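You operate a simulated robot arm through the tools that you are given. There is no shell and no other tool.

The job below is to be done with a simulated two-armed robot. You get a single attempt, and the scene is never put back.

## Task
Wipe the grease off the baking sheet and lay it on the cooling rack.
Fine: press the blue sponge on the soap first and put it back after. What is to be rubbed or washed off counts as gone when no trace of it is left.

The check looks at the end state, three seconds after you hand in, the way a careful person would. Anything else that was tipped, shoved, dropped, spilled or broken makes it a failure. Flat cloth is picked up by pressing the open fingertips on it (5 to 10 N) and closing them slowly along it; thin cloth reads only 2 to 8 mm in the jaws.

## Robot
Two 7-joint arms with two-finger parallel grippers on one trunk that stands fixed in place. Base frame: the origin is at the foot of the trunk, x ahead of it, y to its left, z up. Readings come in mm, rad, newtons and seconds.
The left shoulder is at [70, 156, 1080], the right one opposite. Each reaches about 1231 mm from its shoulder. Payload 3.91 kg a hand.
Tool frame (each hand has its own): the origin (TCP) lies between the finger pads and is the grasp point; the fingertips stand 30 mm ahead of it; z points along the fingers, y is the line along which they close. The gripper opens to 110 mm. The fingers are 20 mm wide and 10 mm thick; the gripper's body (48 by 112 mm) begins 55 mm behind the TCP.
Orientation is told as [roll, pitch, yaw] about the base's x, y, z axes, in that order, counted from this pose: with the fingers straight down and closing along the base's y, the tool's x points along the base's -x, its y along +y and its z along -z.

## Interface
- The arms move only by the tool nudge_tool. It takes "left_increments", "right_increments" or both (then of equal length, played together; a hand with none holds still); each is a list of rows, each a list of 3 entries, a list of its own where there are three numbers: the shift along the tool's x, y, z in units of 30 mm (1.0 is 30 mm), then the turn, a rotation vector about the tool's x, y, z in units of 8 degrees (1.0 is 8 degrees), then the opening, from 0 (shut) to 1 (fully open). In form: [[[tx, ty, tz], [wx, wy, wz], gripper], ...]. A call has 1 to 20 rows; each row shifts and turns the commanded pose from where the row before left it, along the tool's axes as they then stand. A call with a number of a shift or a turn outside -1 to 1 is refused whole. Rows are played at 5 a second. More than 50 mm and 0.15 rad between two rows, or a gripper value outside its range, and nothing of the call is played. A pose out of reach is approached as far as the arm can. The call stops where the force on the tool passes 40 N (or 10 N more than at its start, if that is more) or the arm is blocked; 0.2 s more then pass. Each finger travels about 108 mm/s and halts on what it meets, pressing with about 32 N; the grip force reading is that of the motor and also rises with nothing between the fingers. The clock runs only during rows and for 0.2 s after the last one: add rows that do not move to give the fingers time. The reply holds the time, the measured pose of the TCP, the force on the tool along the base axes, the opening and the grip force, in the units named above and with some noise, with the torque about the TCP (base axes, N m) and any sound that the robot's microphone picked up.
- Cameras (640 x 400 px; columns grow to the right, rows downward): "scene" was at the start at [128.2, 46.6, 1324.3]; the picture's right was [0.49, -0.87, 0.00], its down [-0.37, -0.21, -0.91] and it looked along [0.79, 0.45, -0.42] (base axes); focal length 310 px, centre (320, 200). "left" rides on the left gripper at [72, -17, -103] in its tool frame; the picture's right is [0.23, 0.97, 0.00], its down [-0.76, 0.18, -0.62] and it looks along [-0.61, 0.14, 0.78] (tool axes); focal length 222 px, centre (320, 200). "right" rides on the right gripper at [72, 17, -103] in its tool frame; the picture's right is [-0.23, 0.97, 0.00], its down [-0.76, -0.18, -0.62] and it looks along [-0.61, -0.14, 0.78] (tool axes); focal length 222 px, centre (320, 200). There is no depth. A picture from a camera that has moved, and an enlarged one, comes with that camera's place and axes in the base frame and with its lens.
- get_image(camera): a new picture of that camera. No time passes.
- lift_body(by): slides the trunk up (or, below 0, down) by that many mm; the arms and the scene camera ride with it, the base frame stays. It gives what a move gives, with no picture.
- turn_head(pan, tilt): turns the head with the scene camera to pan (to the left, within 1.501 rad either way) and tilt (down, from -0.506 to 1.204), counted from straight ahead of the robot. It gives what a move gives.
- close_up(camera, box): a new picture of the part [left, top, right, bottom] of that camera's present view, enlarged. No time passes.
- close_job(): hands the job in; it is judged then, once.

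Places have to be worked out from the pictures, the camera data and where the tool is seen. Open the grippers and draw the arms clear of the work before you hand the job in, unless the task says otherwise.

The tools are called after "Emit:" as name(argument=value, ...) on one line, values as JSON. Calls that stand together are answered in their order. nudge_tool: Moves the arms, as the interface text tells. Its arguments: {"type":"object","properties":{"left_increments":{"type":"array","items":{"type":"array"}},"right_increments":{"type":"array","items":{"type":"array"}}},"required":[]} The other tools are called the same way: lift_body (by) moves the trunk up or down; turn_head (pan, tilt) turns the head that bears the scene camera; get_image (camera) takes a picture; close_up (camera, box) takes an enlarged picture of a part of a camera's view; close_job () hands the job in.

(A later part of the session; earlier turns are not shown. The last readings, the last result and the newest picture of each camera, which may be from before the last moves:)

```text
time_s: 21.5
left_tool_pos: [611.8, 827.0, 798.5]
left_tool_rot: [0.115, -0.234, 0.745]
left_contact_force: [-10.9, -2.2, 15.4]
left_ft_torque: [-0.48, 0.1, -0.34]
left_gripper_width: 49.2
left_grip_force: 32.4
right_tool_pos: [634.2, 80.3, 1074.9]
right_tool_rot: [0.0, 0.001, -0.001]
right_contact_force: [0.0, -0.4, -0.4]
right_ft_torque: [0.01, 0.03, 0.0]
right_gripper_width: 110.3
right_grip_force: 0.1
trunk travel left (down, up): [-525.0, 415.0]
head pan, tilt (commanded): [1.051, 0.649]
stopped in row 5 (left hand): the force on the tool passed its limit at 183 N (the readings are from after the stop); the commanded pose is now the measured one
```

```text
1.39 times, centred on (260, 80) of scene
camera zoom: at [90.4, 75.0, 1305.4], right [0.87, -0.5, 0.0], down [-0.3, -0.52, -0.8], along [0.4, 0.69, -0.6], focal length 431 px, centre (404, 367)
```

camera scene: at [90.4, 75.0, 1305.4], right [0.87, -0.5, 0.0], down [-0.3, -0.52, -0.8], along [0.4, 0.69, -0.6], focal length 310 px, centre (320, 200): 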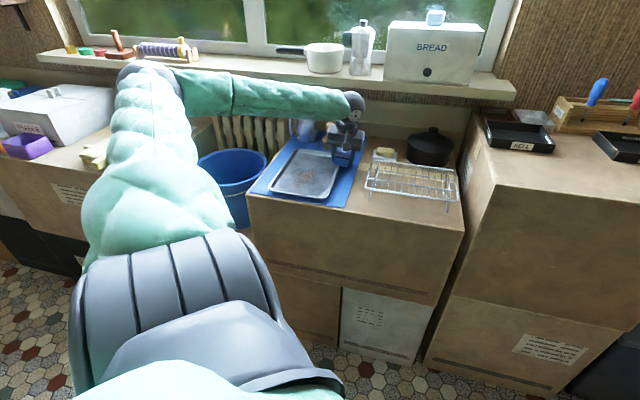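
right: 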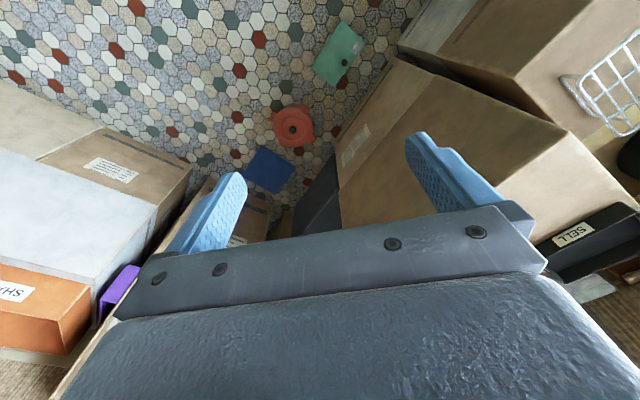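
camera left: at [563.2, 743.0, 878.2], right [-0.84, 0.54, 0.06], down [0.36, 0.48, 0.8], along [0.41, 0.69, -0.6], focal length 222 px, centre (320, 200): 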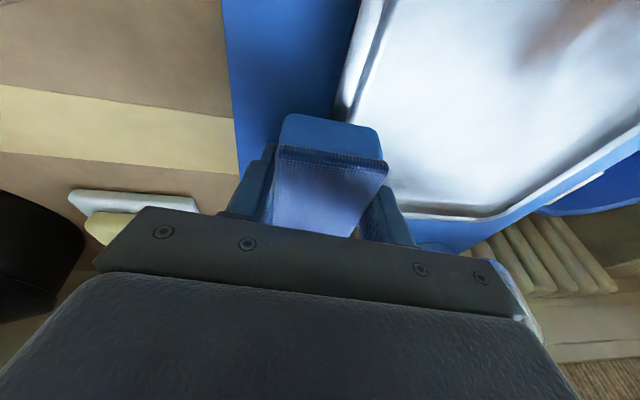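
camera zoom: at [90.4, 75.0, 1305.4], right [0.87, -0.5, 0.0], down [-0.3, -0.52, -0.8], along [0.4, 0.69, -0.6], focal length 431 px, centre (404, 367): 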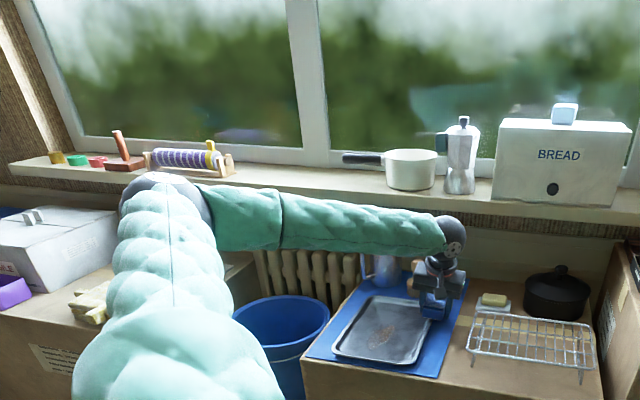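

Everything on the sill and bench seems in place; the elbow has swung out to the left (a posture flip), which dropped the hand onto the tray's right rim. I lift straight up gently in small steps.

Emit:
nudge_tool(left_increments=[[[-0.0773, 0.0372, -0.3221], [0, 0, 0], 0.36], [[-0.0773, 0.0372, -0.3221], [0, 0, 0], 0.36], [[-0.0773, 0.0372, -0.3221], [0, 0, 0], 0.36]])

Emit:
get_image(camera="scene")

Emit:
get_image(camera="left")

```text
time_s: 22.3
left_tool_pos: [612.6, 827.5, 824.3]
left_tool_rot: [0.115, -0.233, 0.746]
left_contact_force: [0.4, -0.5, -1.0]
left_ft_torque: [0.03, -0.02, -0.01]
left_gripper_width: 49.5
left_grip_force: 31.8
right_tool_pos: [634.5, 80.4, 1076.2]
right_tool_rot: [-0.001, 0.001, -0.001]
right_contact_force: [0.8, 0.0, -0.2]
right_ft_torque: [-0.04, 0.03, 0.0]
right_gripper_width: 110.0
right_grip_force: 0.1
trunk travel left (down, up): [-525.0, 415.0]
head pan, tilt (commanded): [1.051, 0.649]
```

```text
taken
camera scene: at [91.1, 76.7, 1304.9], right [0.87, -0.5, 0.0], down [-0.3, -0.52, -0.8], along [0.4, 0.69, -0.6], focal length 310 px, centre (320, 200)
```

scene: 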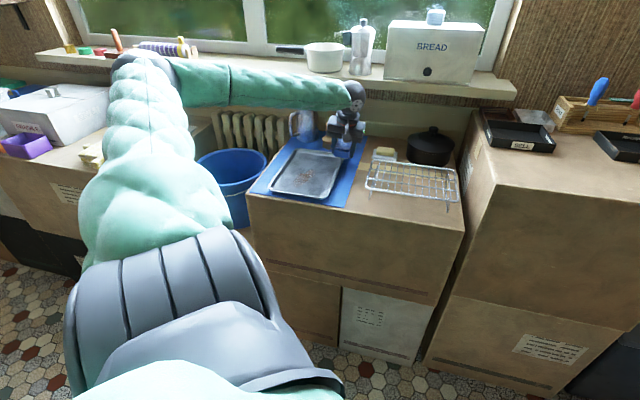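

```text
taken
camera left: at [563.8, 744.0, 905.2], right [-0.84, 0.54, 0.06], down [0.36, 0.48, 0.8], along [0.41, 0.69, -0.6], focal length 222 px, centre (320, 200)
```

left: 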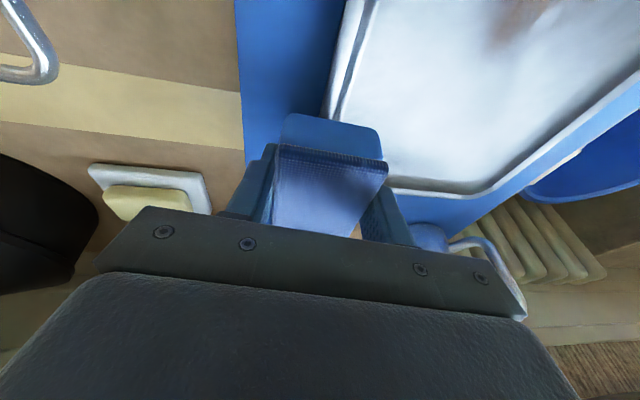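

Lifted free with zero force and everything in place. I check whether the sponge has slipped in the grip by zooming in.

Emit:
close_up(camera="left", box=[220, 90, 440, 250])

Emit:
close_up(camera="scene", box=[300, 70, 400, 170])

Emit:
close_up(camera="scene", box=[240, 120, 400, 220])

```text
2.50 times, centred on (330, 170) of left
camera zoom: at [563.8, 744.0, 905.2], right [-0.84, 0.54, 0.06], down [0.36, 0.48, 0.8], along [0.41, 0.69, -0.6], focal length 555 px, centre (295, 275)
```

zoom: 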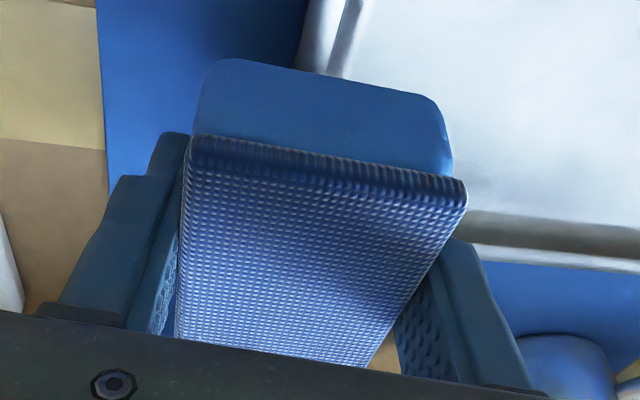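

```text
4.00 times, centred on (350, 120) of scene
camera zoom: at [91.1, 76.7, 1304.9], right [0.87, -0.5, 0.0], down [-0.3, -0.52, -0.8], along [0.4, 0.69, -0.6], focal length 1240 px, centre (200, 520)
```

zoom: 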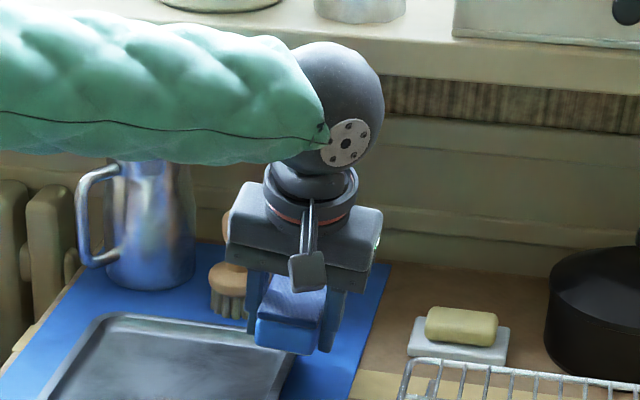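

```text
4.00 times, centred on (320, 170) of scene
camera zoom: at [91.1, 76.7, 1304.9], right [0.87, -0.5, 0.0], down [-0.3, -0.52, -0.8], along [0.4, 0.69, -0.6], focal length 1240 px, centre (320, 320)
```

zoom: 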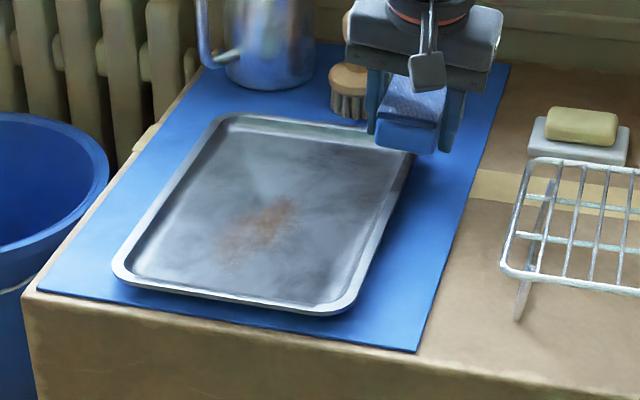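

The sponge has been pushed ~17 mm up into the grip and turned ~8°, so I must regrasp it. I'll set it down on the clean rear part of the tray and retake it there with a vertical hand; first I raise the hand slowly and level its roll.

Emit:
nudge_tool(left_increments=[[[-0.0773, 0.0372, -0.3221], [0, 0, 0], 0.36], [[-0.0773, 0.0372, -0.3221], [0, 0, 0], 0.36], [[-0.0773, 0.0372, -0.3221], [0, 0, 0], 0.36], [[0, 0, 0], [0.412, 0, 0], 0.36], [[0, 0, 0], [0.412, 0, 0], 0.36], [[0, 0, 0], [0, 0, 0], 0.36]])

Emit:
get_image(camera="scene")

Emit:
get_image(camera="left")

```text
time_s: 23.7
left_tool_pos: [612.1, 828.2, 854.7]
left_tool_rot: [0.0, -0.233, 0.745]
left_contact_force: [0.4, -0.1, -1.0]
left_ft_torque: [0.01, 0.03, 0.0]
left_gripper_width: 49.0
left_grip_force: 31.5
right_tool_pos: [637.1, 81.4, 1076.2]
right_tool_rot: [-0.001, 0.001, -0.001]
right_contact_force: [-0.8, -0.4, 0.3]
right_ft_torque: [-0.01, 0.02, 0.01]
right_gripper_width: 110.0
right_grip_force: 0.1
trunk travel left (down, up): [-525.0, 415.0]
head pan, tilt (commanded): [1.051, 0.649]
```

```text
taken
camera scene: at [91.2, 76.8, 1304.9], right [0.87, -0.5, 0.0], down [-0.3, -0.52, -0.8], along [0.4, 0.69, -0.61], focal length 310 px, centre (320, 200)
```

scene: 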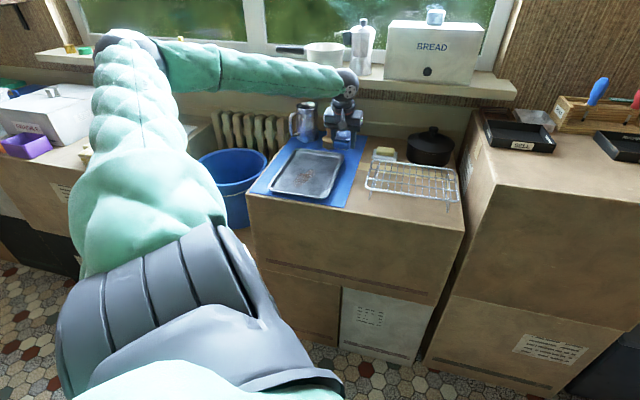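

```text
taken
camera left: at [555.0, 752.3, 938.2], right [-0.82, 0.57, -0.05], down [0.32, 0.54, 0.78], along [0.47, 0.63, -0.62], focal length 222 px, centre (320, 200)
```

left: 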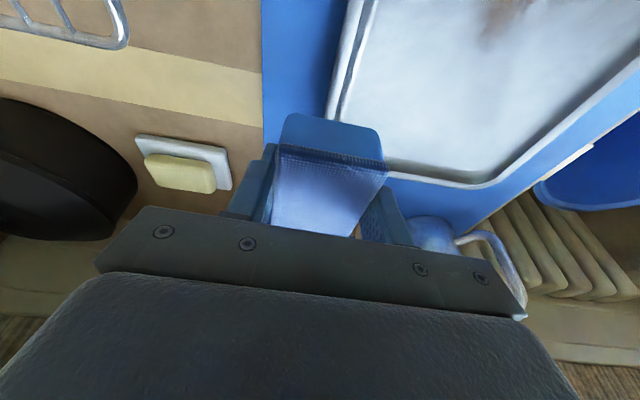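

The roll is level and forces are zero. I now move slowly left over the tray's rear in small rows, checking partway.

Emit:
nudge_tool(left_increments=[[[0.185, 0.384, -0.0442], [0, 0, 0], 0.36], [[0.185, 0.384, -0.0442], [0, 0, 0], 0.36], [[0.185, 0.384, -0.0442], [0, 0, 0], 0.36], [[0.185, 0.384, -0.0442], [0, 0, 0], 0.36]])

Emit:
get_image(camera="scene")

```text
time_s: 24.7
left_tool_pos: [565.8, 845.3, 855.2]
left_tool_rot: [-0.001, -0.235, 0.745]
left_contact_force: [-0.4, -0.9, 0.4]
left_ft_torque: [-0.01, 0.0, -0.03]
left_gripper_width: 49.0
left_grip_force: 31.9
right_tool_pos: [634.7, 81.3, 1074.5]
right_tool_rot: [-0.001, 0.001, 0.0]
right_contact_force: [0.4, 0.0, -0.2]
right_ft_torque: [-0.03, 0.0, -0.01]
right_gripper_width: 110.0
right_grip_force: 0.1
trunk travel left (down, up): [-525.0, 415.0]
head pan, tilt (commanded): [1.051, 0.649]
```

```text
taken
camera scene: at [90.8, 76.5, 1305.0], right [0.87, -0.5, 0.0], down [-0.3, -0.52, -0.8], along [0.4, 0.69, -0.6], focal length 310 px, centre (320, 200)
```

scene: 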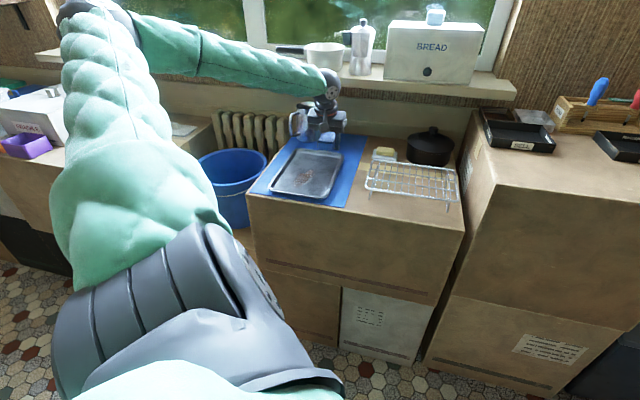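

Tracking is exact and forces are zero. I continue the remaining rows.

Emit:
nudge_tool(left_increments=[[[0.185, 0.384, -0.0442], [0, 0, 0], 0.36], [[0.185, 0.384, -0.0442], [0, 0, 0], 0.36], [[0.185, 0.384, -0.0442], [0, 0, 0], 0.36], [[0.185, 0.384, -0.0442], [0, 0, 0], 0.36]])

Emit:
get_image(camera="scene")

Emit:
get_image(camera="left")

```text
time_s: 25.7
left_tool_pos: [515.1, 864.9, 854.6]
left_tool_rot: [0.0, -0.236, 0.746]
left_contact_force: [0.2, -0.2, -0.5]
left_ft_torque: [0.01, -0.01, 0.03]
left_gripper_width: 48.9
left_grip_force: 31.7
right_tool_pos: [635.2, 81.5, 1074.0]
right_tool_rot: [0.0, 0.001, -0.001]
right_contact_force: [-0.2, -0.5, -0.4]
right_ft_torque: [-0.01, -0.01, -0.01]
right_gripper_width: 110.0
right_grip_force: 0.0
trunk travel left (down, up): [-525.0, 415.0]
head pan, tilt (commanded): [1.051, 0.649]
```

```text
taken
camera scene: at [90.8, 76.6, 1305.0], right [0.87, -0.5, 0.0], down [-0.3, -0.52, -0.8], along [0.4, 0.69, -0.6], focal length 310 px, centre (320, 200)
```

scene: 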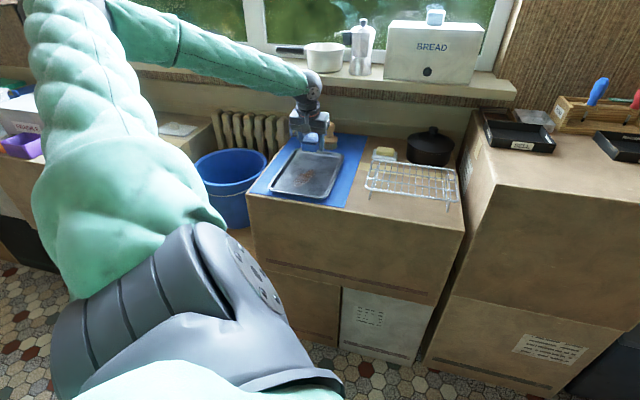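

```text
taken
camera left: at [458.9, 788.7, 938.6], right [-0.82, 0.57, -0.05], down [0.32, 0.53, 0.78], along [0.47, 0.63, -0.62], focal length 222 px, centre (320, 200)
```

left: 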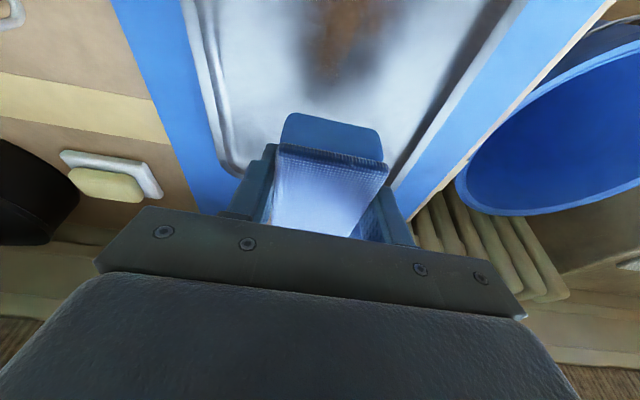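

The sponge is above the clean rear area of the tray. I lower it to just above the floor (TCP z≈798).

Emit:
nudge_tool(left_increments=[[[0.111, 0, 0.462], [0, 0, 0], 0.36], [[0.111, 0, 0.462], [0, 0, 0], 0.36], [[0.111, 0, 0.462], [0, 0, 0], 0.36], [[0.1, 0, 0.42], [0, 0, 0], 0.36], [[0, 0, 0], [0, 0, 0], 0.36]])

Emit:
close_up(camera="scene", box=[250, 90, 370, 210])

Emit:
get_image(camera="left")

```text
time_s: 26.9
left_tool_pos: [516.9, 865.4, 798.4]
left_tool_rot: [0.001, -0.236, 0.746]
left_contact_force: [-0.1, 0.7, -0.6]
left_ft_torque: [-0.02, -0.03, 0.02]
left_gripper_width: 49.1
left_grip_force: 32.0
right_tool_pos: [635.7, 80.9, 1074.9]
right_tool_rot: [0.0, 0.002, 0.002]
right_contact_force: [-0.2, 0.0, -0.3]
right_ft_torque: [0.0, -0.04, 0.0]
right_gripper_width: 110.1
right_grip_force: 0.0
trunk travel left (down, up): [-525.0, 415.0]
head pan, tilt (commanded): [1.051, 0.649]
```

```text
3.33 times, centred on (310, 150) of scene
camera zoom: at [90.9, 76.6, 1305.0], right [0.87, -0.5, 0.0], down [-0.3, -0.52, -0.8], along [0.4, 0.69, -0.6], focal length 1033 px, centre (353, 367)
```

zoom: 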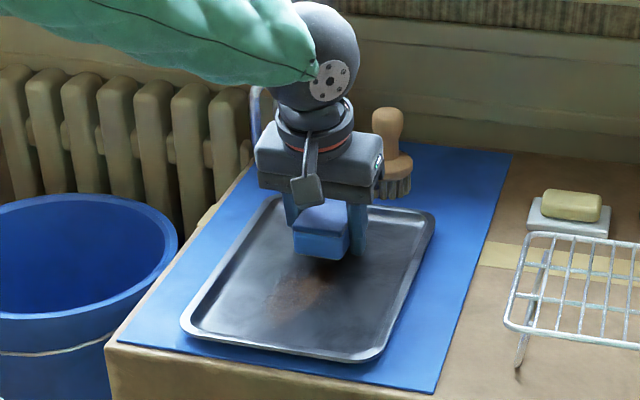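

```text
taken
camera left: at [459.0, 789.5, 882.3], right [-0.82, 0.57, -0.05], down [0.32, 0.53, 0.78], along [0.47, 0.63, -0.62], focal length 222 px, centre (320, 200)
```

left: 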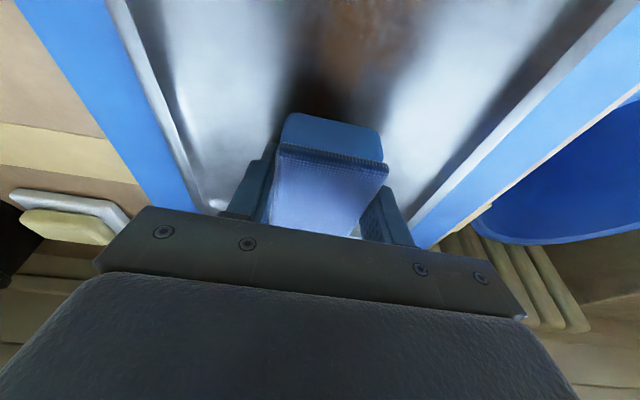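

The tray hasn't moved. The sponge still hangs clear, so I creep down until something touches.

Emit:
nudge_tool(left_increments=[[[0.0156, 0, 0.0648], [0, 0, 0], 0.36], [[0.0156, 0, 0.0648], [0, 0, 0], 0.36], [[0, 0, 0], [0, 0, 0], 0.36]])

```text
time_s: 27.7
left_tool_pos: [516.9, 865.5, 797.4]
left_tool_rot: [-0.001, -0.239, 0.747]
left_contact_force: [-0.4, 3.6, 20.1]
left_ft_torque: [0.11, 0.07, -0.16]
left_gripper_width: 49.0
left_grip_force: 31.6
right_tool_pos: [634.4, 81.0, 1074.9]
right_tool_rot: [0.0, 0.0, -0.001]
right_contact_force: [-0.4, -0.3, 0.1]
right_ft_torque: [-0.03, 0.02, -0.01]
right_gripper_width: 110.0
right_grip_force: 0.0
trunk travel left (down, up): [-525.0, 415.0]
head pan, tilt (commanded): [1.051, 0.649]
```

The fingertips touch the tray floor (20 N). I raise 1.5 mm, then open to release the sponge onto the tray.

Emit:
nudge_tool(left_increments=[[[-0.012, 0, -0.0486], [0, 0, 0], 0.36], [[-0.008, 0, -0.032], [0, 0, 0], 0.42], [[0, 0, 0], [0, 0, 0], 0.46], [[0, 0, 0], [0, 0, 0], 0.5], [[0, 0, 0], [0, 0, 0], 0.56], [[0, 0, 0], [0, 0, 0], 0.62], [[0, 0, 0], [0, 0, 0], 0.62]])

Emit:
get_image(camera="left")

Emit:
close_up(camera="scene", box=[250, 90, 370, 210])

```text
time_s: 29.3
left_tool_pos: [517.1, 864.9, 797.8]
left_tool_rot: [0.0, -0.236, 0.747]
left_contact_force: [-2.4, 0.8, 8.9]
left_ft_torque: [-0.09, 0.03, 0.0]
left_gripper_width: 67.2
left_grip_force: 0.1
right_tool_pos: [634.4, 81.0, 1075.9]
right_tool_rot: [0.0, 0.0, 0.0]
right_contact_force: [-0.5, -0.7, -0.1]
right_ft_torque: [0.0, -0.03, 0.06]
right_gripper_width: 110.0
right_grip_force: 0.0
trunk travel left (down, up): [-525.0, 415.0]
head pan, tilt (commanded): [1.051, 0.649]
```

```text
taken
camera left: at [458.8, 789.1, 881.5], right [-0.82, 0.56, -0.05], down [0.32, 0.53, 0.78], along [0.47, 0.63, -0.62], focal length 222 px, centre (320, 200)
```

left: 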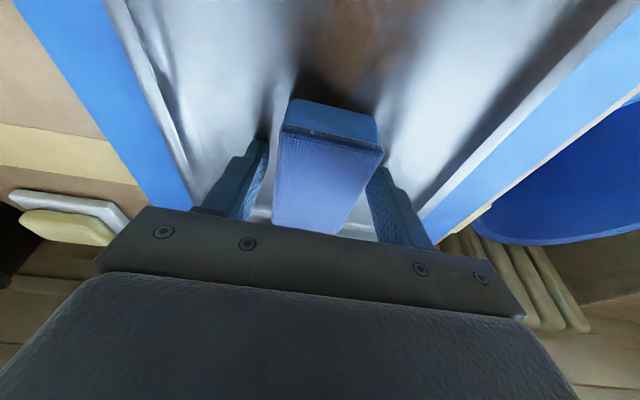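

```text
3.33 times, centred on (310, 150) of scene
camera zoom: at [90.2, 76.1, 1305.0], right [0.87, -0.5, 0.0], down [-0.3, -0.52, -0.8], along [0.4, 0.69, -0.6], focal length 1033 px, centre (353, 367)
```

zoom: 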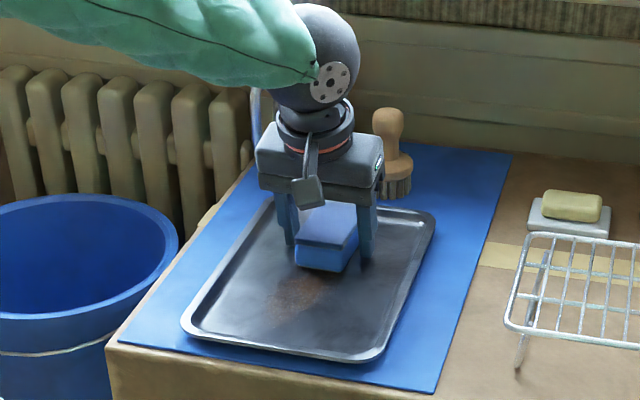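

The sponge now sits flat in the tray between the open fingers. I raise 11 mm straight up (so the sponge sticks out below the fingertips) and look before closing again.

Emit:
nudge_tool(left_increments=[[[-0.0428, 0, -0.1782], [0, 0, 0], 0.62], [[-0.0428, 0, -0.1782], [0, 0, 0], 0.62], [[0, 0, 0], [0, 0, 0], 0.62]])

Emit:
close_up(camera="left", box=[220, 80, 440, 240])

Emit:
close_up(camera="scene", box=[270, 110, 350, 180])

```text
time_s: 30.1
left_tool_pos: [517.5, 865.0, 809.2]
left_tool_rot: [0.001, -0.235, 0.746]
left_contact_force: [1.2, 0.8, 0.4]
left_ft_torque: [0.0, 0.05, -0.02]
left_gripper_width: 68.2
left_grip_force: 0.0
right_tool_pos: [635.0, 81.8, 1075.0]
right_tool_rot: [0.001, 0.002, -0.002]
right_contact_force: [-0.3, 0.6, -0.5]
right_ft_torque: [0.02, -0.04, -0.03]
right_gripper_width: 110.1
right_grip_force: 0.0
trunk travel left (down, up): [-525.0, 415.0]
head pan, tilt (commanded): [1.051, 0.649]
```

```text
2.50 times, centred on (330, 160) of left
camera zoom: at [459.6, 789.2, 891.5], right [-0.82, 0.57, -0.05], down [0.32, 0.54, 0.78], along [0.47, 0.63, -0.62], focal length 555 px, centre (295, 300)
```

zoom: 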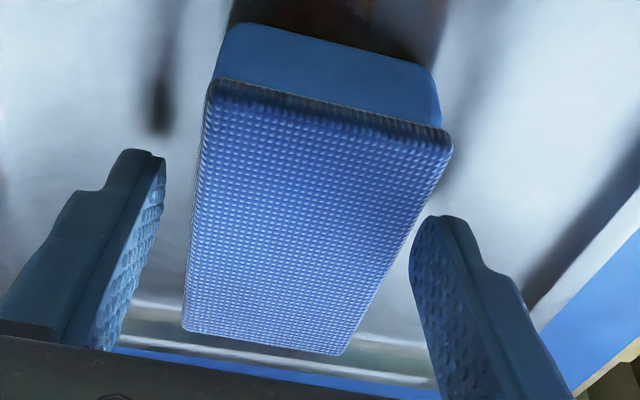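

```text
5.71 times, centred on (310, 145) of scene
camera zoom: at [91.1, 76.9, 1304.9], right [0.87, -0.5, 0.0], down [-0.3, -0.53, -0.8], along [0.4, 0.69, -0.61], focal length 1771 px, centre (377, 514)
```

zoom: 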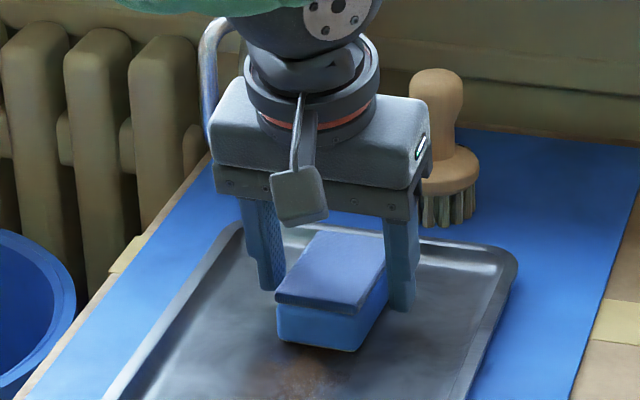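

The sponge is flat in the tray and centred between the pads, just like the first grasp. I close on it.

Emit:
nudge_tool(left_increments=[[[0, 0, 0], [0, 0, 0], 0.55], [[0, 0, 0], [0, 0, 0], 0.5], [[0, 0, 0], [0, 0, 0], 0.45], [[0, 0, 0], [0, 0, 0], 0.4], [[0, 0, 0], [0, 0, 0], 0.36], [[0, 0, 0], [0, 0, 0], 0.36]])

Emit:
close_up(camera="left", box=[220, 80, 440, 240])

```text
time_s: 31.5
left_tool_pos: [516.1, 865.3, 808.8]
left_tool_rot: [0.0, -0.235, 0.746]
left_contact_force: [0.1, -0.3, 0.5]
left_ft_torque: [0.06, 0.02, 0.03]
left_gripper_width: 48.6
left_grip_force: 32.0
right_tool_pos: [635.9, 80.9, 1074.8]
right_tool_rot: [0.001, 0.002, 0.002]
right_contact_force: [0.2, -0.2, -0.2]
right_ft_torque: [0.02, 0.01, -0.03]
right_gripper_width: 109.7
right_grip_force: 0.0
trunk travel left (down, up): [-525.0, 415.0]
head pan, tilt (commanded): [1.051, 0.649]
```

```text
2.50 times, centred on (330, 160) of left
camera zoom: at [459.5, 789.3, 891.8], right [-0.82, 0.57, -0.05], down [0.32, 0.54, 0.78], along [0.47, 0.63, -0.62], focal length 555 px, centre (295, 300)
```

zoom: 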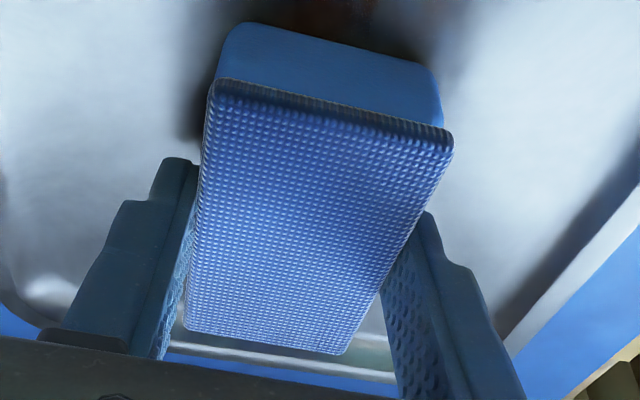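

Regrasped securely (48.6 mm). Now I press lightly: 0.8 mm down and read the force.

Emit:
nudge_tool(left_increments=[[[0.0062, 0, 0.0259], [0, 0, 0], 0.36], [[0, 0, 0], [0, 0, 0], 0.36]])

```text
time_s: 32.1
left_tool_pos: [516.5, 865.0, 808.6]
left_tool_rot: [0.0, -0.235, 0.746]
left_contact_force: [-0.7, 1.2, 5.1]
left_ft_torque: [0.02, 0.05, 0.0]
left_gripper_width: 48.3
left_grip_force: 31.9
right_tool_pos: [634.4, 81.2, 1075.2]
right_tool_rot: [0.001, 0.003, 0.0]
right_contact_force: [-0.7, -0.3, -0.5]
right_ft_torque: [0.02, -0.03, 0.02]
right_gripper_width: 110.0
right_grip_force: 0.1
trunk travel left (down, up): [-525.0, 415.0]
head pan, tilt (commanded): [1.051, 0.649]
```

5 N of pressure. I add a touch more and begin a slow stroke toward the robot over the stain.

Emit:
nudge_tool(left_increments=[[[0.0031, 0, 0.013], [0, 0, 0], 0.36], [[0.3241, 0, -0.0778], [0, 0, 0], 0.36], [[0.3241, 0, -0.0778], [0, 0, 0], 0.36], [[0.3241, 0, -0.0778], [0, 0, 0], 0.36]])

Emit:
close_up(camera="scene", box=[250, 90, 370, 210])

```text
time_s: 33.1
left_tool_pos: [495.1, 844.4, 809.0]
left_tool_rot: [-0.001, -0.236, 0.746]
left_contact_force: [2.4, 1.0, 12.0]
left_ft_torque: [0.08, -0.06, 0.0]
left_gripper_width: 48.5
left_grip_force: 32.2
right_tool_pos: [633.3, 81.4, 1074.0]
right_tool_rot: [0.001, 0.0, 0.001]
right_contact_force: [-0.4, 0.6, -0.7]
right_ft_torque: [0.02, 0.02, -0.04]
right_gripper_width: 110.0
right_grip_force: 0.2
trunk travel left (down, up): [-525.0, 415.0]
head pan, tilt (commanded): [1.051, 0.649]
```

```text
3.33 times, centred on (310, 150) of scene
camera zoom: at [90.6, 75.9, 1305.0], right [0.87, -0.5, 0.0], down [-0.3, -0.52, -0.8], along [0.4, 0.69, -0.6], focal length 1033 px, centre (353, 367)
```

zoom: 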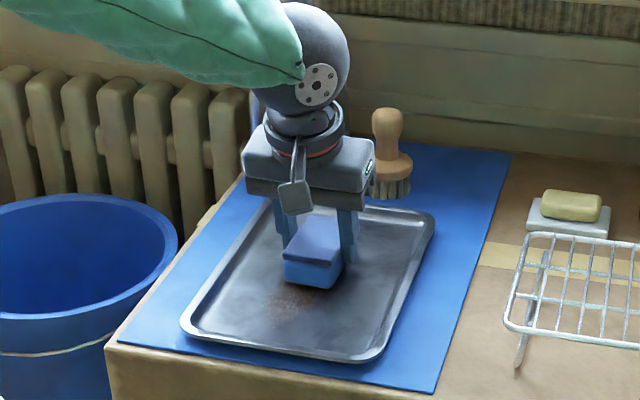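

The drag is mild (~3 N) and the tray stays put. I continue the stroke to the front, 84 mm more.

Emit:
nudge_tool(left_increments=[[[0.3241, 0, -0.0778], [0, 0, 0], 0.36], [[0.3241, 0, -0.0778], [0, 0, 0], 0.36], [[0.3241, 0, -0.0778], [0, 0, 0], 0.36], [[0.3241, 0, -0.0778], [0, 0, 0], 0.36], [[0.3241, 0, -0.0778], [0, 0, 0], 0.36], [[0.3241, 0, -0.0778], [0, 0, 0], 0.36], [[0.3241, 0, -0.0778], [0, 0, 0], 0.36]])

Emit:
close_up(camera="scene", box=[250, 90, 370, 210])

Emit:
get_image(camera="scene")

```text
time_s: 34.7
left_tool_pos: [444.7, 796.0, 808.4]
left_tool_rot: [0.001, -0.235, 0.747]
left_contact_force: [2.4, 1.8, 16.2]
left_ft_torque: [0.14, -0.14, 0.01]
left_gripper_width: 48.3
left_grip_force: 32.3
right_tool_pos: [635.8, 80.5, 1075.3]
right_tool_rot: [0.0, 0.0, 0.0]
right_contact_force: [-0.2, -0.1, -0.3]
right_ft_torque: [0.03, -0.02, 0.02]
right_gripper_width: 110.0
right_grip_force: 0.1
trunk travel left (down, up): [-525.0, 415.0]
head pan, tilt (commanded): [1.051, 0.649]
```

```text
3.33 times, centred on (310, 150) of scene
camera zoom: at [90.5, 75.7, 1305.0], right [0.87, -0.5, 0.0], down [-0.3, -0.52, -0.8], along [0.4, 0.69, -0.6], focal length 1033 px, centre (353, 367)
```

zoom: 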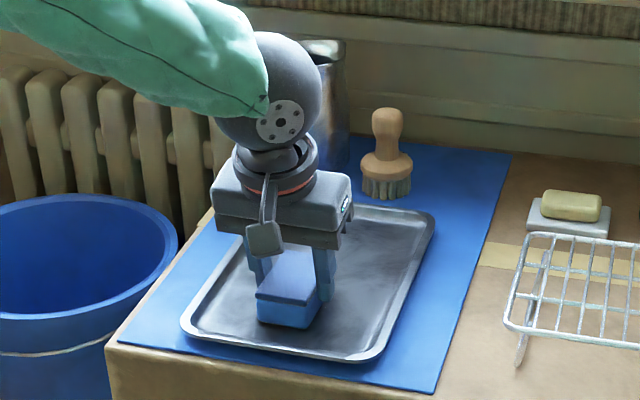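

```text
taken
camera scene: at [90.5, 75.7, 1305.0], right [0.87, -0.5, 0.0], down [-0.3, -0.52, -0.8], along [0.4, 0.69, -0.6], focal length 310 px, centre (320, 200)
```

scene: 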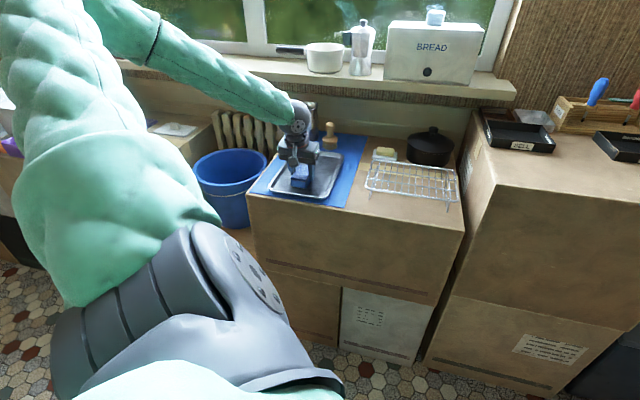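

Pressure is 16 N at the front; tray unmoved. I ease it by half a millimetre, finish to the front, shift 24 mm left, and stroke back away from the robot.

Emit:
nudge_tool(left_increments=[[[0.2894, 0, -0.0797], [0, 0, 0], 0.36], [[0.2894, 0, -0.0797], [0, 0, 0], 0.36], [[0, 0.4, 0], [0, 0, 0], 0.36], [[0, 0.4, 0], [0, 0, 0], 0.36], [[-0.3241, 0, 0.0778], [0, 0, 0], 0.36], [[-0.3241, 0, 0.0778], [0, 0, 0], 0.36], [[-0.3241, 0, 0.0778], [0, 0, 0], 0.36], [[-0.3241, 0, 0.0778], [0, 0, 0], 0.36]])

Emit:
close_up(camera="scene", box=[250, 90, 370, 210])

```text
time_s: 36.5
left_tool_pos: [443.0, 829.0, 808.8]
left_tool_rot: [-0.001, -0.235, 0.746]
left_contact_force: [-0.2, -0.5, 3.3]
left_ft_torque: [0.02, 0.0, -0.01]
left_gripper_width: 48.6
left_grip_force: 31.8
right_tool_pos: [635.5, 82.3, 1073.7]
right_tool_rot: [0.0, 0.003, -0.001]
right_contact_force: [-0.1, -0.1, -0.5]
right_ft_torque: [-0.01, 0.01, -0.01]
right_gripper_width: 110.0
right_grip_force: 0.1
trunk travel left (down, up): [-525.0, 415.0]
head pan, tilt (commanded): [1.051, 0.649]
```

```text
3.33 times, centred on (310, 150) of scene
camera zoom: at [90.8, 76.3, 1305.0], right [0.87, -0.5, 0.0], down [-0.3, -0.52, -0.8], along [0.4, 0.69, -0.6], focal length 1033 px, centre (353, 367)
```

zoom: 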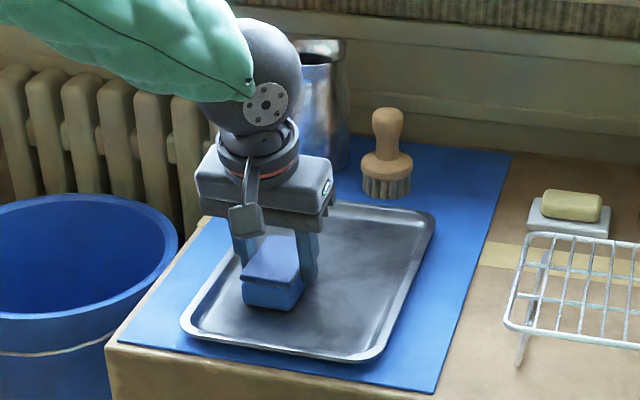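

The stain is visibly fading in front. Pressure fell to 3 N, so I add 0.4 mm and go on away from the robot in this column.

Emit:
nudge_tool(left_increments=[[[-0.321, 0, 0.0908], [0, 0, 0], 0.36], [[-0.3241, 0, 0.0778], [0, 0, 0], 0.36], [[-0.3241, 0, 0.0778], [0, 0, 0], 0.36], [[-0.3241, 0, 0.0778], [0, 0, 0], 0.36], [[-0.3241, 0, 0.0778], [0, 0, 0], 0.36], [[-0.3241, 0, 0.0778], [0, 0, 0], 0.36], [[-0.3241, 0, 0.0778], [0, 0, 0], 0.36]])

Emit:
close_up(camera="scene", box=[250, 90, 370, 210])

Emit:
close_up(camera="left", box=[140, 0, 540, 240])

```text
time_s: 38.1
left_tool_pos: [494.7, 877.9, 808.9]
left_tool_rot: [0.001, -0.233, 0.747]
left_contact_force: [-0.7, -1.0, 2.5]
left_ft_torque: [0.06, -0.05, 0.02]
left_gripper_width: 48.2
left_grip_force: 32.0
right_tool_pos: [635.9, 80.5, 1074.8]
right_tool_rot: [-0.002, 0.003, 0.0]
right_contact_force: [-0.1, -0.6, -0.1]
right_ft_torque: [0.02, -0.01, -0.02]
right_gripper_width: 109.9
right_grip_force: 0.0
trunk travel left (down, up): [-525.0, 415.0]
head pan, tilt (commanded): [1.051, 0.649]
```

```text
3.33 times, centred on (310, 150) of scene
camera zoom: at [90.8, 76.3, 1305.0], right [0.87, -0.5, 0.0], down [-0.3, -0.52, -0.8], along [0.4, 0.69, -0.6], focal length 1033 px, centre (353, 367)
```

zoom: 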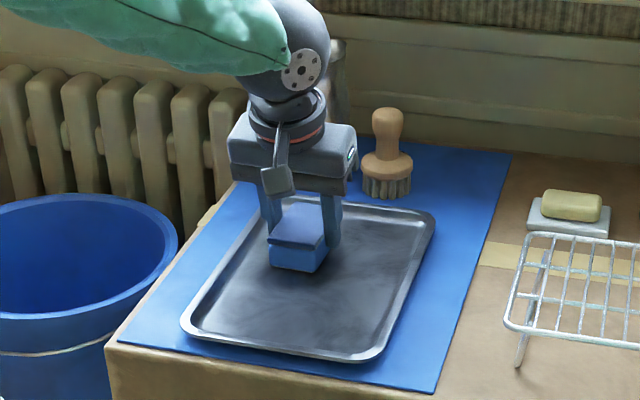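

```text
1.60 times, centred on (340, 120) of left
camera zoom: at [437.3, 801.0, 891.4], right [-0.82, 0.56, -0.05], down [0.32, 0.54, 0.78], along [0.47, 0.63, -0.62], focal length 355 px, centre (288, 328)
```

zoom: 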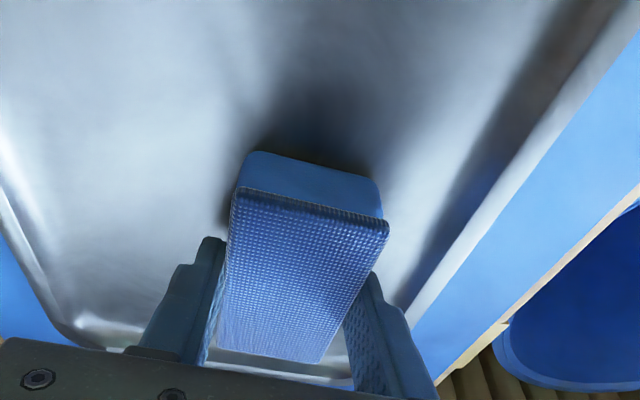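

The stain already looks gone where wiped. For thoroughness I cover the right column too: shift 48 mm right with a bit more pressure, then stroke toward the robot.

Emit:
nudge_tool(left_increments=[[[0.004, -0.4, 0.0162], [0, 0, 0], 0.36], [[0, -0.4, 0], [0, 0, 0], 0.36], [[0, -0.4, 0], [0, 0, 0], 0.36], [[0, -0.4, 0], [0, 0, 0], 0.36], [[0.3241, 0, -0.0778], [0, 0, 0], 0.36], [[0.3241, 0, -0.0778], [0, 0, 0], 0.36], [[0.3241, 0, -0.0778], [0, 0, 0], 0.36]])

Emit:
close_up(camera="scene", box=[250, 90, 370, 210])

```text
time_s: 39.7
left_tool_pos: [506.1, 821.3, 808.1]
left_tool_rot: [0.0, -0.235, 0.745]
left_contact_force: [1.1, 0.2, 11.3]
left_ft_torque: [0.03, -0.04, -0.01]
left_gripper_width: 48.4
left_grip_force: 31.5
right_tool_pos: [635.1, 81.5, 1075.2]
right_tool_rot: [0.001, 0.0, -0.001]
right_contact_force: [-0.9, -0.2, -1.0]
right_ft_torque: [0.08, 0.01, 0.01]
right_gripper_width: 109.9
right_grip_force: 0.0
trunk travel left (down, up): [-525.0, 415.0]
head pan, tilt (commanded): [1.051, 0.649]
```

```text
3.33 times, centred on (310, 150) of scene
camera zoom: at [90.6, 75.9, 1305.0], right [0.87, -0.5, 0.0], down [-0.3, -0.52, -0.8], along [0.4, 0.69, -0.6], focal length 1033 px, centre (353, 367)
```

zoom: 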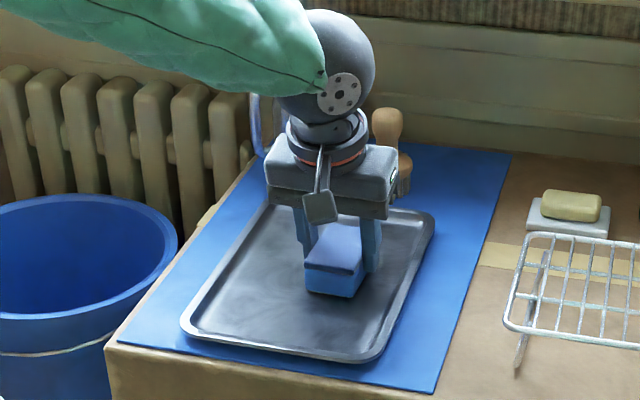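

Good 11 N contact. I continue this column to the front, then step to the centre and stroke back.

Emit:
nudge_tool(left_increments=[[[0.324, 0, -0.08], [0, 0, 0], 0.36], [[0.324, 0, -0.08], [0, 0, 0], 0.36], [[0.324, 0, -0.08], [0, 0, 0], 0.36], [[0.324, 0, -0.08], [0, 0, 0], 0.36], [[0.324, 0, -0.08], [0, 0, 0], 0.36], [[0.324, 0, -0.08], [0, 0, 0], 0.36], [[0, 0.4, 0], [0, 0, 0], 0.36], [[0, 0.4, 0], [0, 0, 0], 0.36]])

Emit:
close_up(camera="scene", box=[250, 90, 370, 210])

```text
time_s: 41.5
left_tool_pos: [444.1, 797.4, 808.4]
left_tool_rot: [-0.001, -0.235, 0.745]
left_contact_force: [1.4, -3.0, 10.3]
left_ft_torque: [-0.13, -0.09, -0.01]
left_gripper_width: 48.6
left_grip_force: 31.8
right_tool_pos: [635.4, 80.6, 1074.6]
right_tool_rot: [0.001, 0.0, 0.001]
right_contact_force: [-0.1, -0.5, -1.6]
right_ft_torque: [0.0, 0.0, -0.01]
right_gripper_width: 110.2
right_grip_force: 0.1
trunk travel left (down, up): [-525.0, 415.0]
head pan, tilt (commanded): [1.051, 0.649]
```

```text
3.33 times, centred on (310, 150) of scene
camera zoom: at [90.6, 75.7, 1305.0], right [0.87, -0.5, 0.0], down [-0.3, -0.52, -0.8], along [0.4, 0.69, -0.6], focal length 1033 px, centre (353, 367)
```

zoom: 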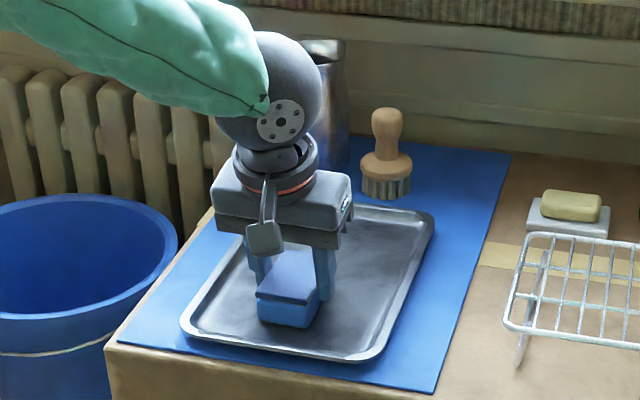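

I stroke back along the centre, away from the robot, over the whole stain length.

Emit:
nudge_tool(left_increments=[[[-0.3239, 0, 0.0788], [0, 0, 0], 0.36], [[-0.3239, 0, 0.0788], [0, 0, 0], 0.36], [[-0.3239, 0, 0.0788], [0, 0, 0], 0.36], [[-0.3239, 0, 0.0788], [0, 0, 0], 0.36], [[-0.3239, 0, 0.0788], [0, 0, 0], 0.36], [[-0.3239, 0, 0.0788], [0, 0, 0], 0.36], [[-0.3239, 0, 0.0788], [0, 0, 0], 0.36], [[-0.3239, 0, 0.0788], [0, 0, 0], 0.36], [[-0.3239, 0, 0.0788], [0, 0, 0], 0.36], [[0, 0, 0], [0, 0, 0], 0.36]])

Emit:
close_up(camera="scene", box=[250, 90, 370, 210])

Emit:
get_image(camera="scene")

```text
time_s: 43.7
left_tool_pos: [511.6, 860.3, 807.0]
left_tool_rot: [-0.001, -0.234, 0.747]
left_contact_force: [-1.0, 0.7, 9.0]
left_ft_torque: [-0.04, -0.02, -0.04]
left_gripper_width: 48.5
left_grip_force: 31.7
right_tool_pos: [635.6, 81.3, 1075.0]
right_tool_rot: [0.0, -0.001, 0.0]
right_contact_force: [-0.4, 0.2, -0.4]
right_ft_torque: [0.0, 0.03, 0.0]
right_gripper_width: 109.9
right_grip_force: 0.0
trunk travel left (down, up): [-525.0, 415.0]
head pan, tilt (commanded): [1.051, 0.649]
```

```text
3.33 times, centred on (310, 150) of scene
camera zoom: at [90.5, 76.0, 1305.1], right [0.87, -0.5, 0.0], down [-0.3, -0.52, -0.8], along [0.4, 0.69, -0.6], focal length 1033 px, centre (353, 367)
```

zoom: 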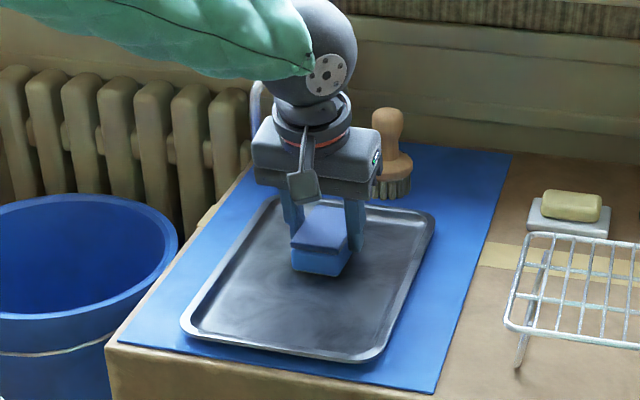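

```text
taken
camera scene: at [90.5, 76.0, 1305.1], right [0.87, -0.5, 0.0], down [-0.3, -0.52, -0.8], along [0.4, 0.69, -0.6], focal length 310 px, centre (320, 200)
```

scene: 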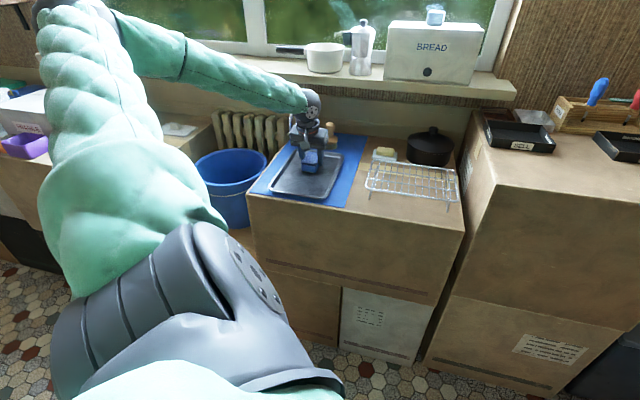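

The tray looks clean. I lift the sponge clear and inspect the tray closely for any trace.

Emit:
nudge_tool(left_increments=[[[-0.0933, 0, -0.389], [0, 0, 0], 0.36], [[-0.0933, 0, -0.389], [0, 0, 0], 0.36], [[-0.0933, 0, -0.389], [0, 0, 0], 0.36], [[-0.0933, 0, -0.389], [0, 0, 0], 0.36], [[-0.0933, 0, -0.389], [0, 0, 0], 0.36], [[0, 0, 0], [0, 0, 0], 0.36]])

Emit:
close_up(camera="scene", box=[260, 130, 360, 205])

Emit:
get_image(camera="left")

Emit:
close_up(camera="left", box=[160, 0, 480, 200])

```text
time_s: 45.1
left_tool_pos: [511.1, 859.9, 866.6]
left_tool_rot: [0.0, -0.233, 0.745]
left_contact_force: [-0.7, -0.3, -0.2]
left_ft_torque: [0.02, 0.0, 0.0]
left_gripper_width: 48.6
left_grip_force: 31.9
right_tool_pos: [635.4, 81.6, 1075.1]
right_tool_rot: [-0.001, 0.002, 0.0]
right_contact_force: [0.2, -0.5, 0.7]
right_ft_torque: [0.04, -0.04, 0.02]
right_gripper_width: 109.9
right_grip_force: 0.0
trunk travel left (down, up): [-525.0, 415.0]
head pan, tilt (commanded): [1.051, 0.649]
```

```text
5.33 times, centred on (310, 168) of scene
camera zoom: at [91.1, 76.9, 1304.9], right [0.87, -0.5, 0.0], down [-0.3, -0.53, -0.8], along [0.4, 0.69, -0.61], focal length 1653 px, centre (373, 373)
```

zoom: 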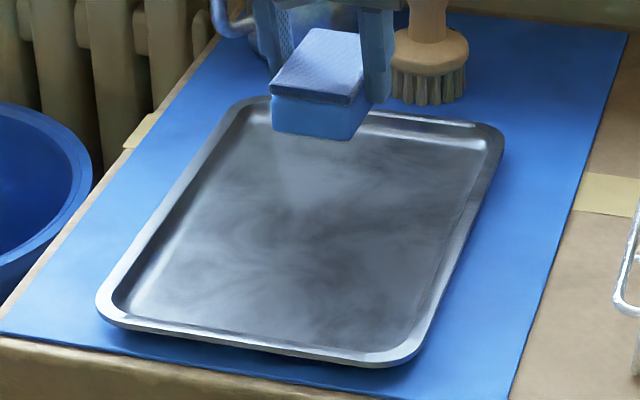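

```text
taken
camera left: at [453.8, 783.7, 949.9], right [-0.82, 0.57, -0.05], down [0.32, 0.54, 0.78], along [0.47, 0.63, -0.62], focal length 222 px, centre (320, 200)
```

left: 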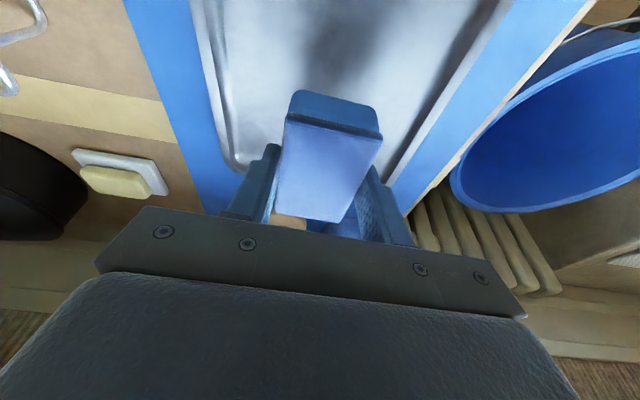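

```text
2.00 times, centred on (320, 100) of left
camera zoom: at [453.8, 783.7, 949.9], right [-0.82, 0.57, -0.05], down [0.32, 0.54, 0.78], along [0.47, 0.63, -0.62], focal length 444 px, centre (320, 400)
```

zoom: 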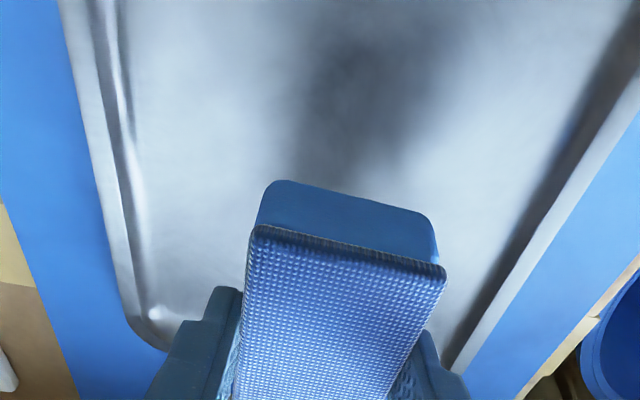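

The tray shows no brown trace any more. Now I take the sponge back: first 100 mm to the right at this height in small rows, staying clear of the brush.

Emit:
nudge_tool(left_increments=[[[0, -0.4167, 0], [0, 0, 0], 0.36], [[0, -0.4167, 0], [0, 0, 0], 0.36], [[0, -0.4167, 0], [0, 0, 0], 0.36], [[0, -0.4167, 0], [0, 0, 0], 0.36], [[0, -0.4167, 0], [0, 0, 0], 0.36], [[0, -0.4167, 0], [0, 0, 0], 0.36], [[0, -0.4167, 0], [0, 0, 0], 0.36], [[0, -0.4167, 0], [0, 0, 0], 0.36]])

Emit:
get_image(camera="scene")

Emit:
close_up(camera="scene", box=[260, 130, 360, 205])

Emit:
get_image(camera="left")

```text
time_s: 46.9
left_tool_pos: [581.0, 786.3, 866.9]
left_tool_rot: [0.001, -0.235, 0.747]
left_contact_force: [-0.4, 0.3, -0.4]
left_ft_torque: [0.0, 0.0, -0.01]
left_gripper_width: 48.5
left_grip_force: 31.7
right_tool_pos: [635.2, 81.3, 1075.6]
right_tool_rot: [0.0, 0.003, 0.0]
right_contact_force: [-0.1, 0.4, -0.1]
right_ft_torque: [-0.01, -0.01, 0.02]
right_gripper_width: 110.2
right_grip_force: 0.0
trunk travel left (down, up): [-525.0, 415.0]
head pan, tilt (commanded): [1.051, 0.649]
```

```text
taken
camera scene: at [91.4, 76.9, 1304.9], right [0.87, -0.5, 0.0], down [-0.3, -0.53, -0.8], along [0.4, 0.69, -0.61], focal length 310 px, centre (320, 200)
```

scene: 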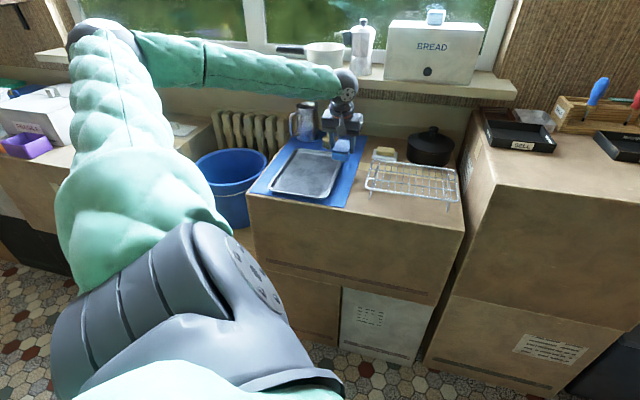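

```text
5.33 times, centred on (310, 168) of scene
camera zoom: at [91.4, 76.9, 1304.9], right [0.87, -0.5, 0.0], down [-0.3, -0.53, -0.8], along [0.4, 0.69, -0.61], focal length 1653 px, centre (373, 373)
```

zoom: 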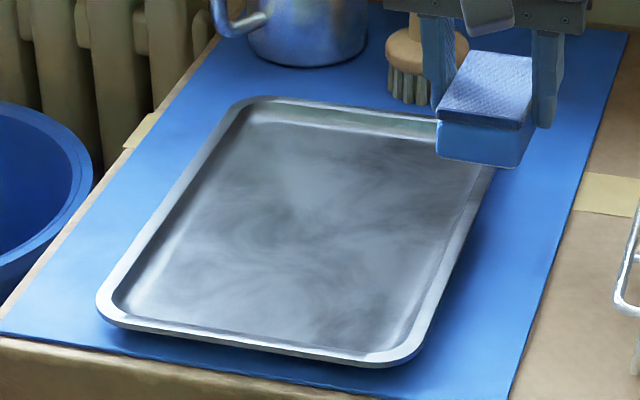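

```text
taken
camera left: at [521.9, 710.0, 949.9], right [-0.82, 0.57, -0.05], down [0.32, 0.54, 0.78], along [0.47, 0.63, -0.62], focal length 222 px, centre (320, 200)
```

left: 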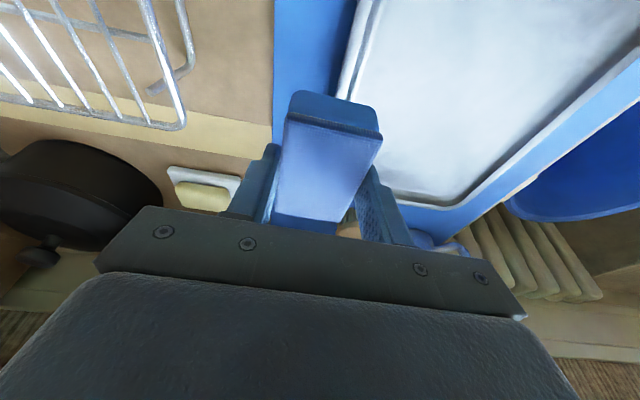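

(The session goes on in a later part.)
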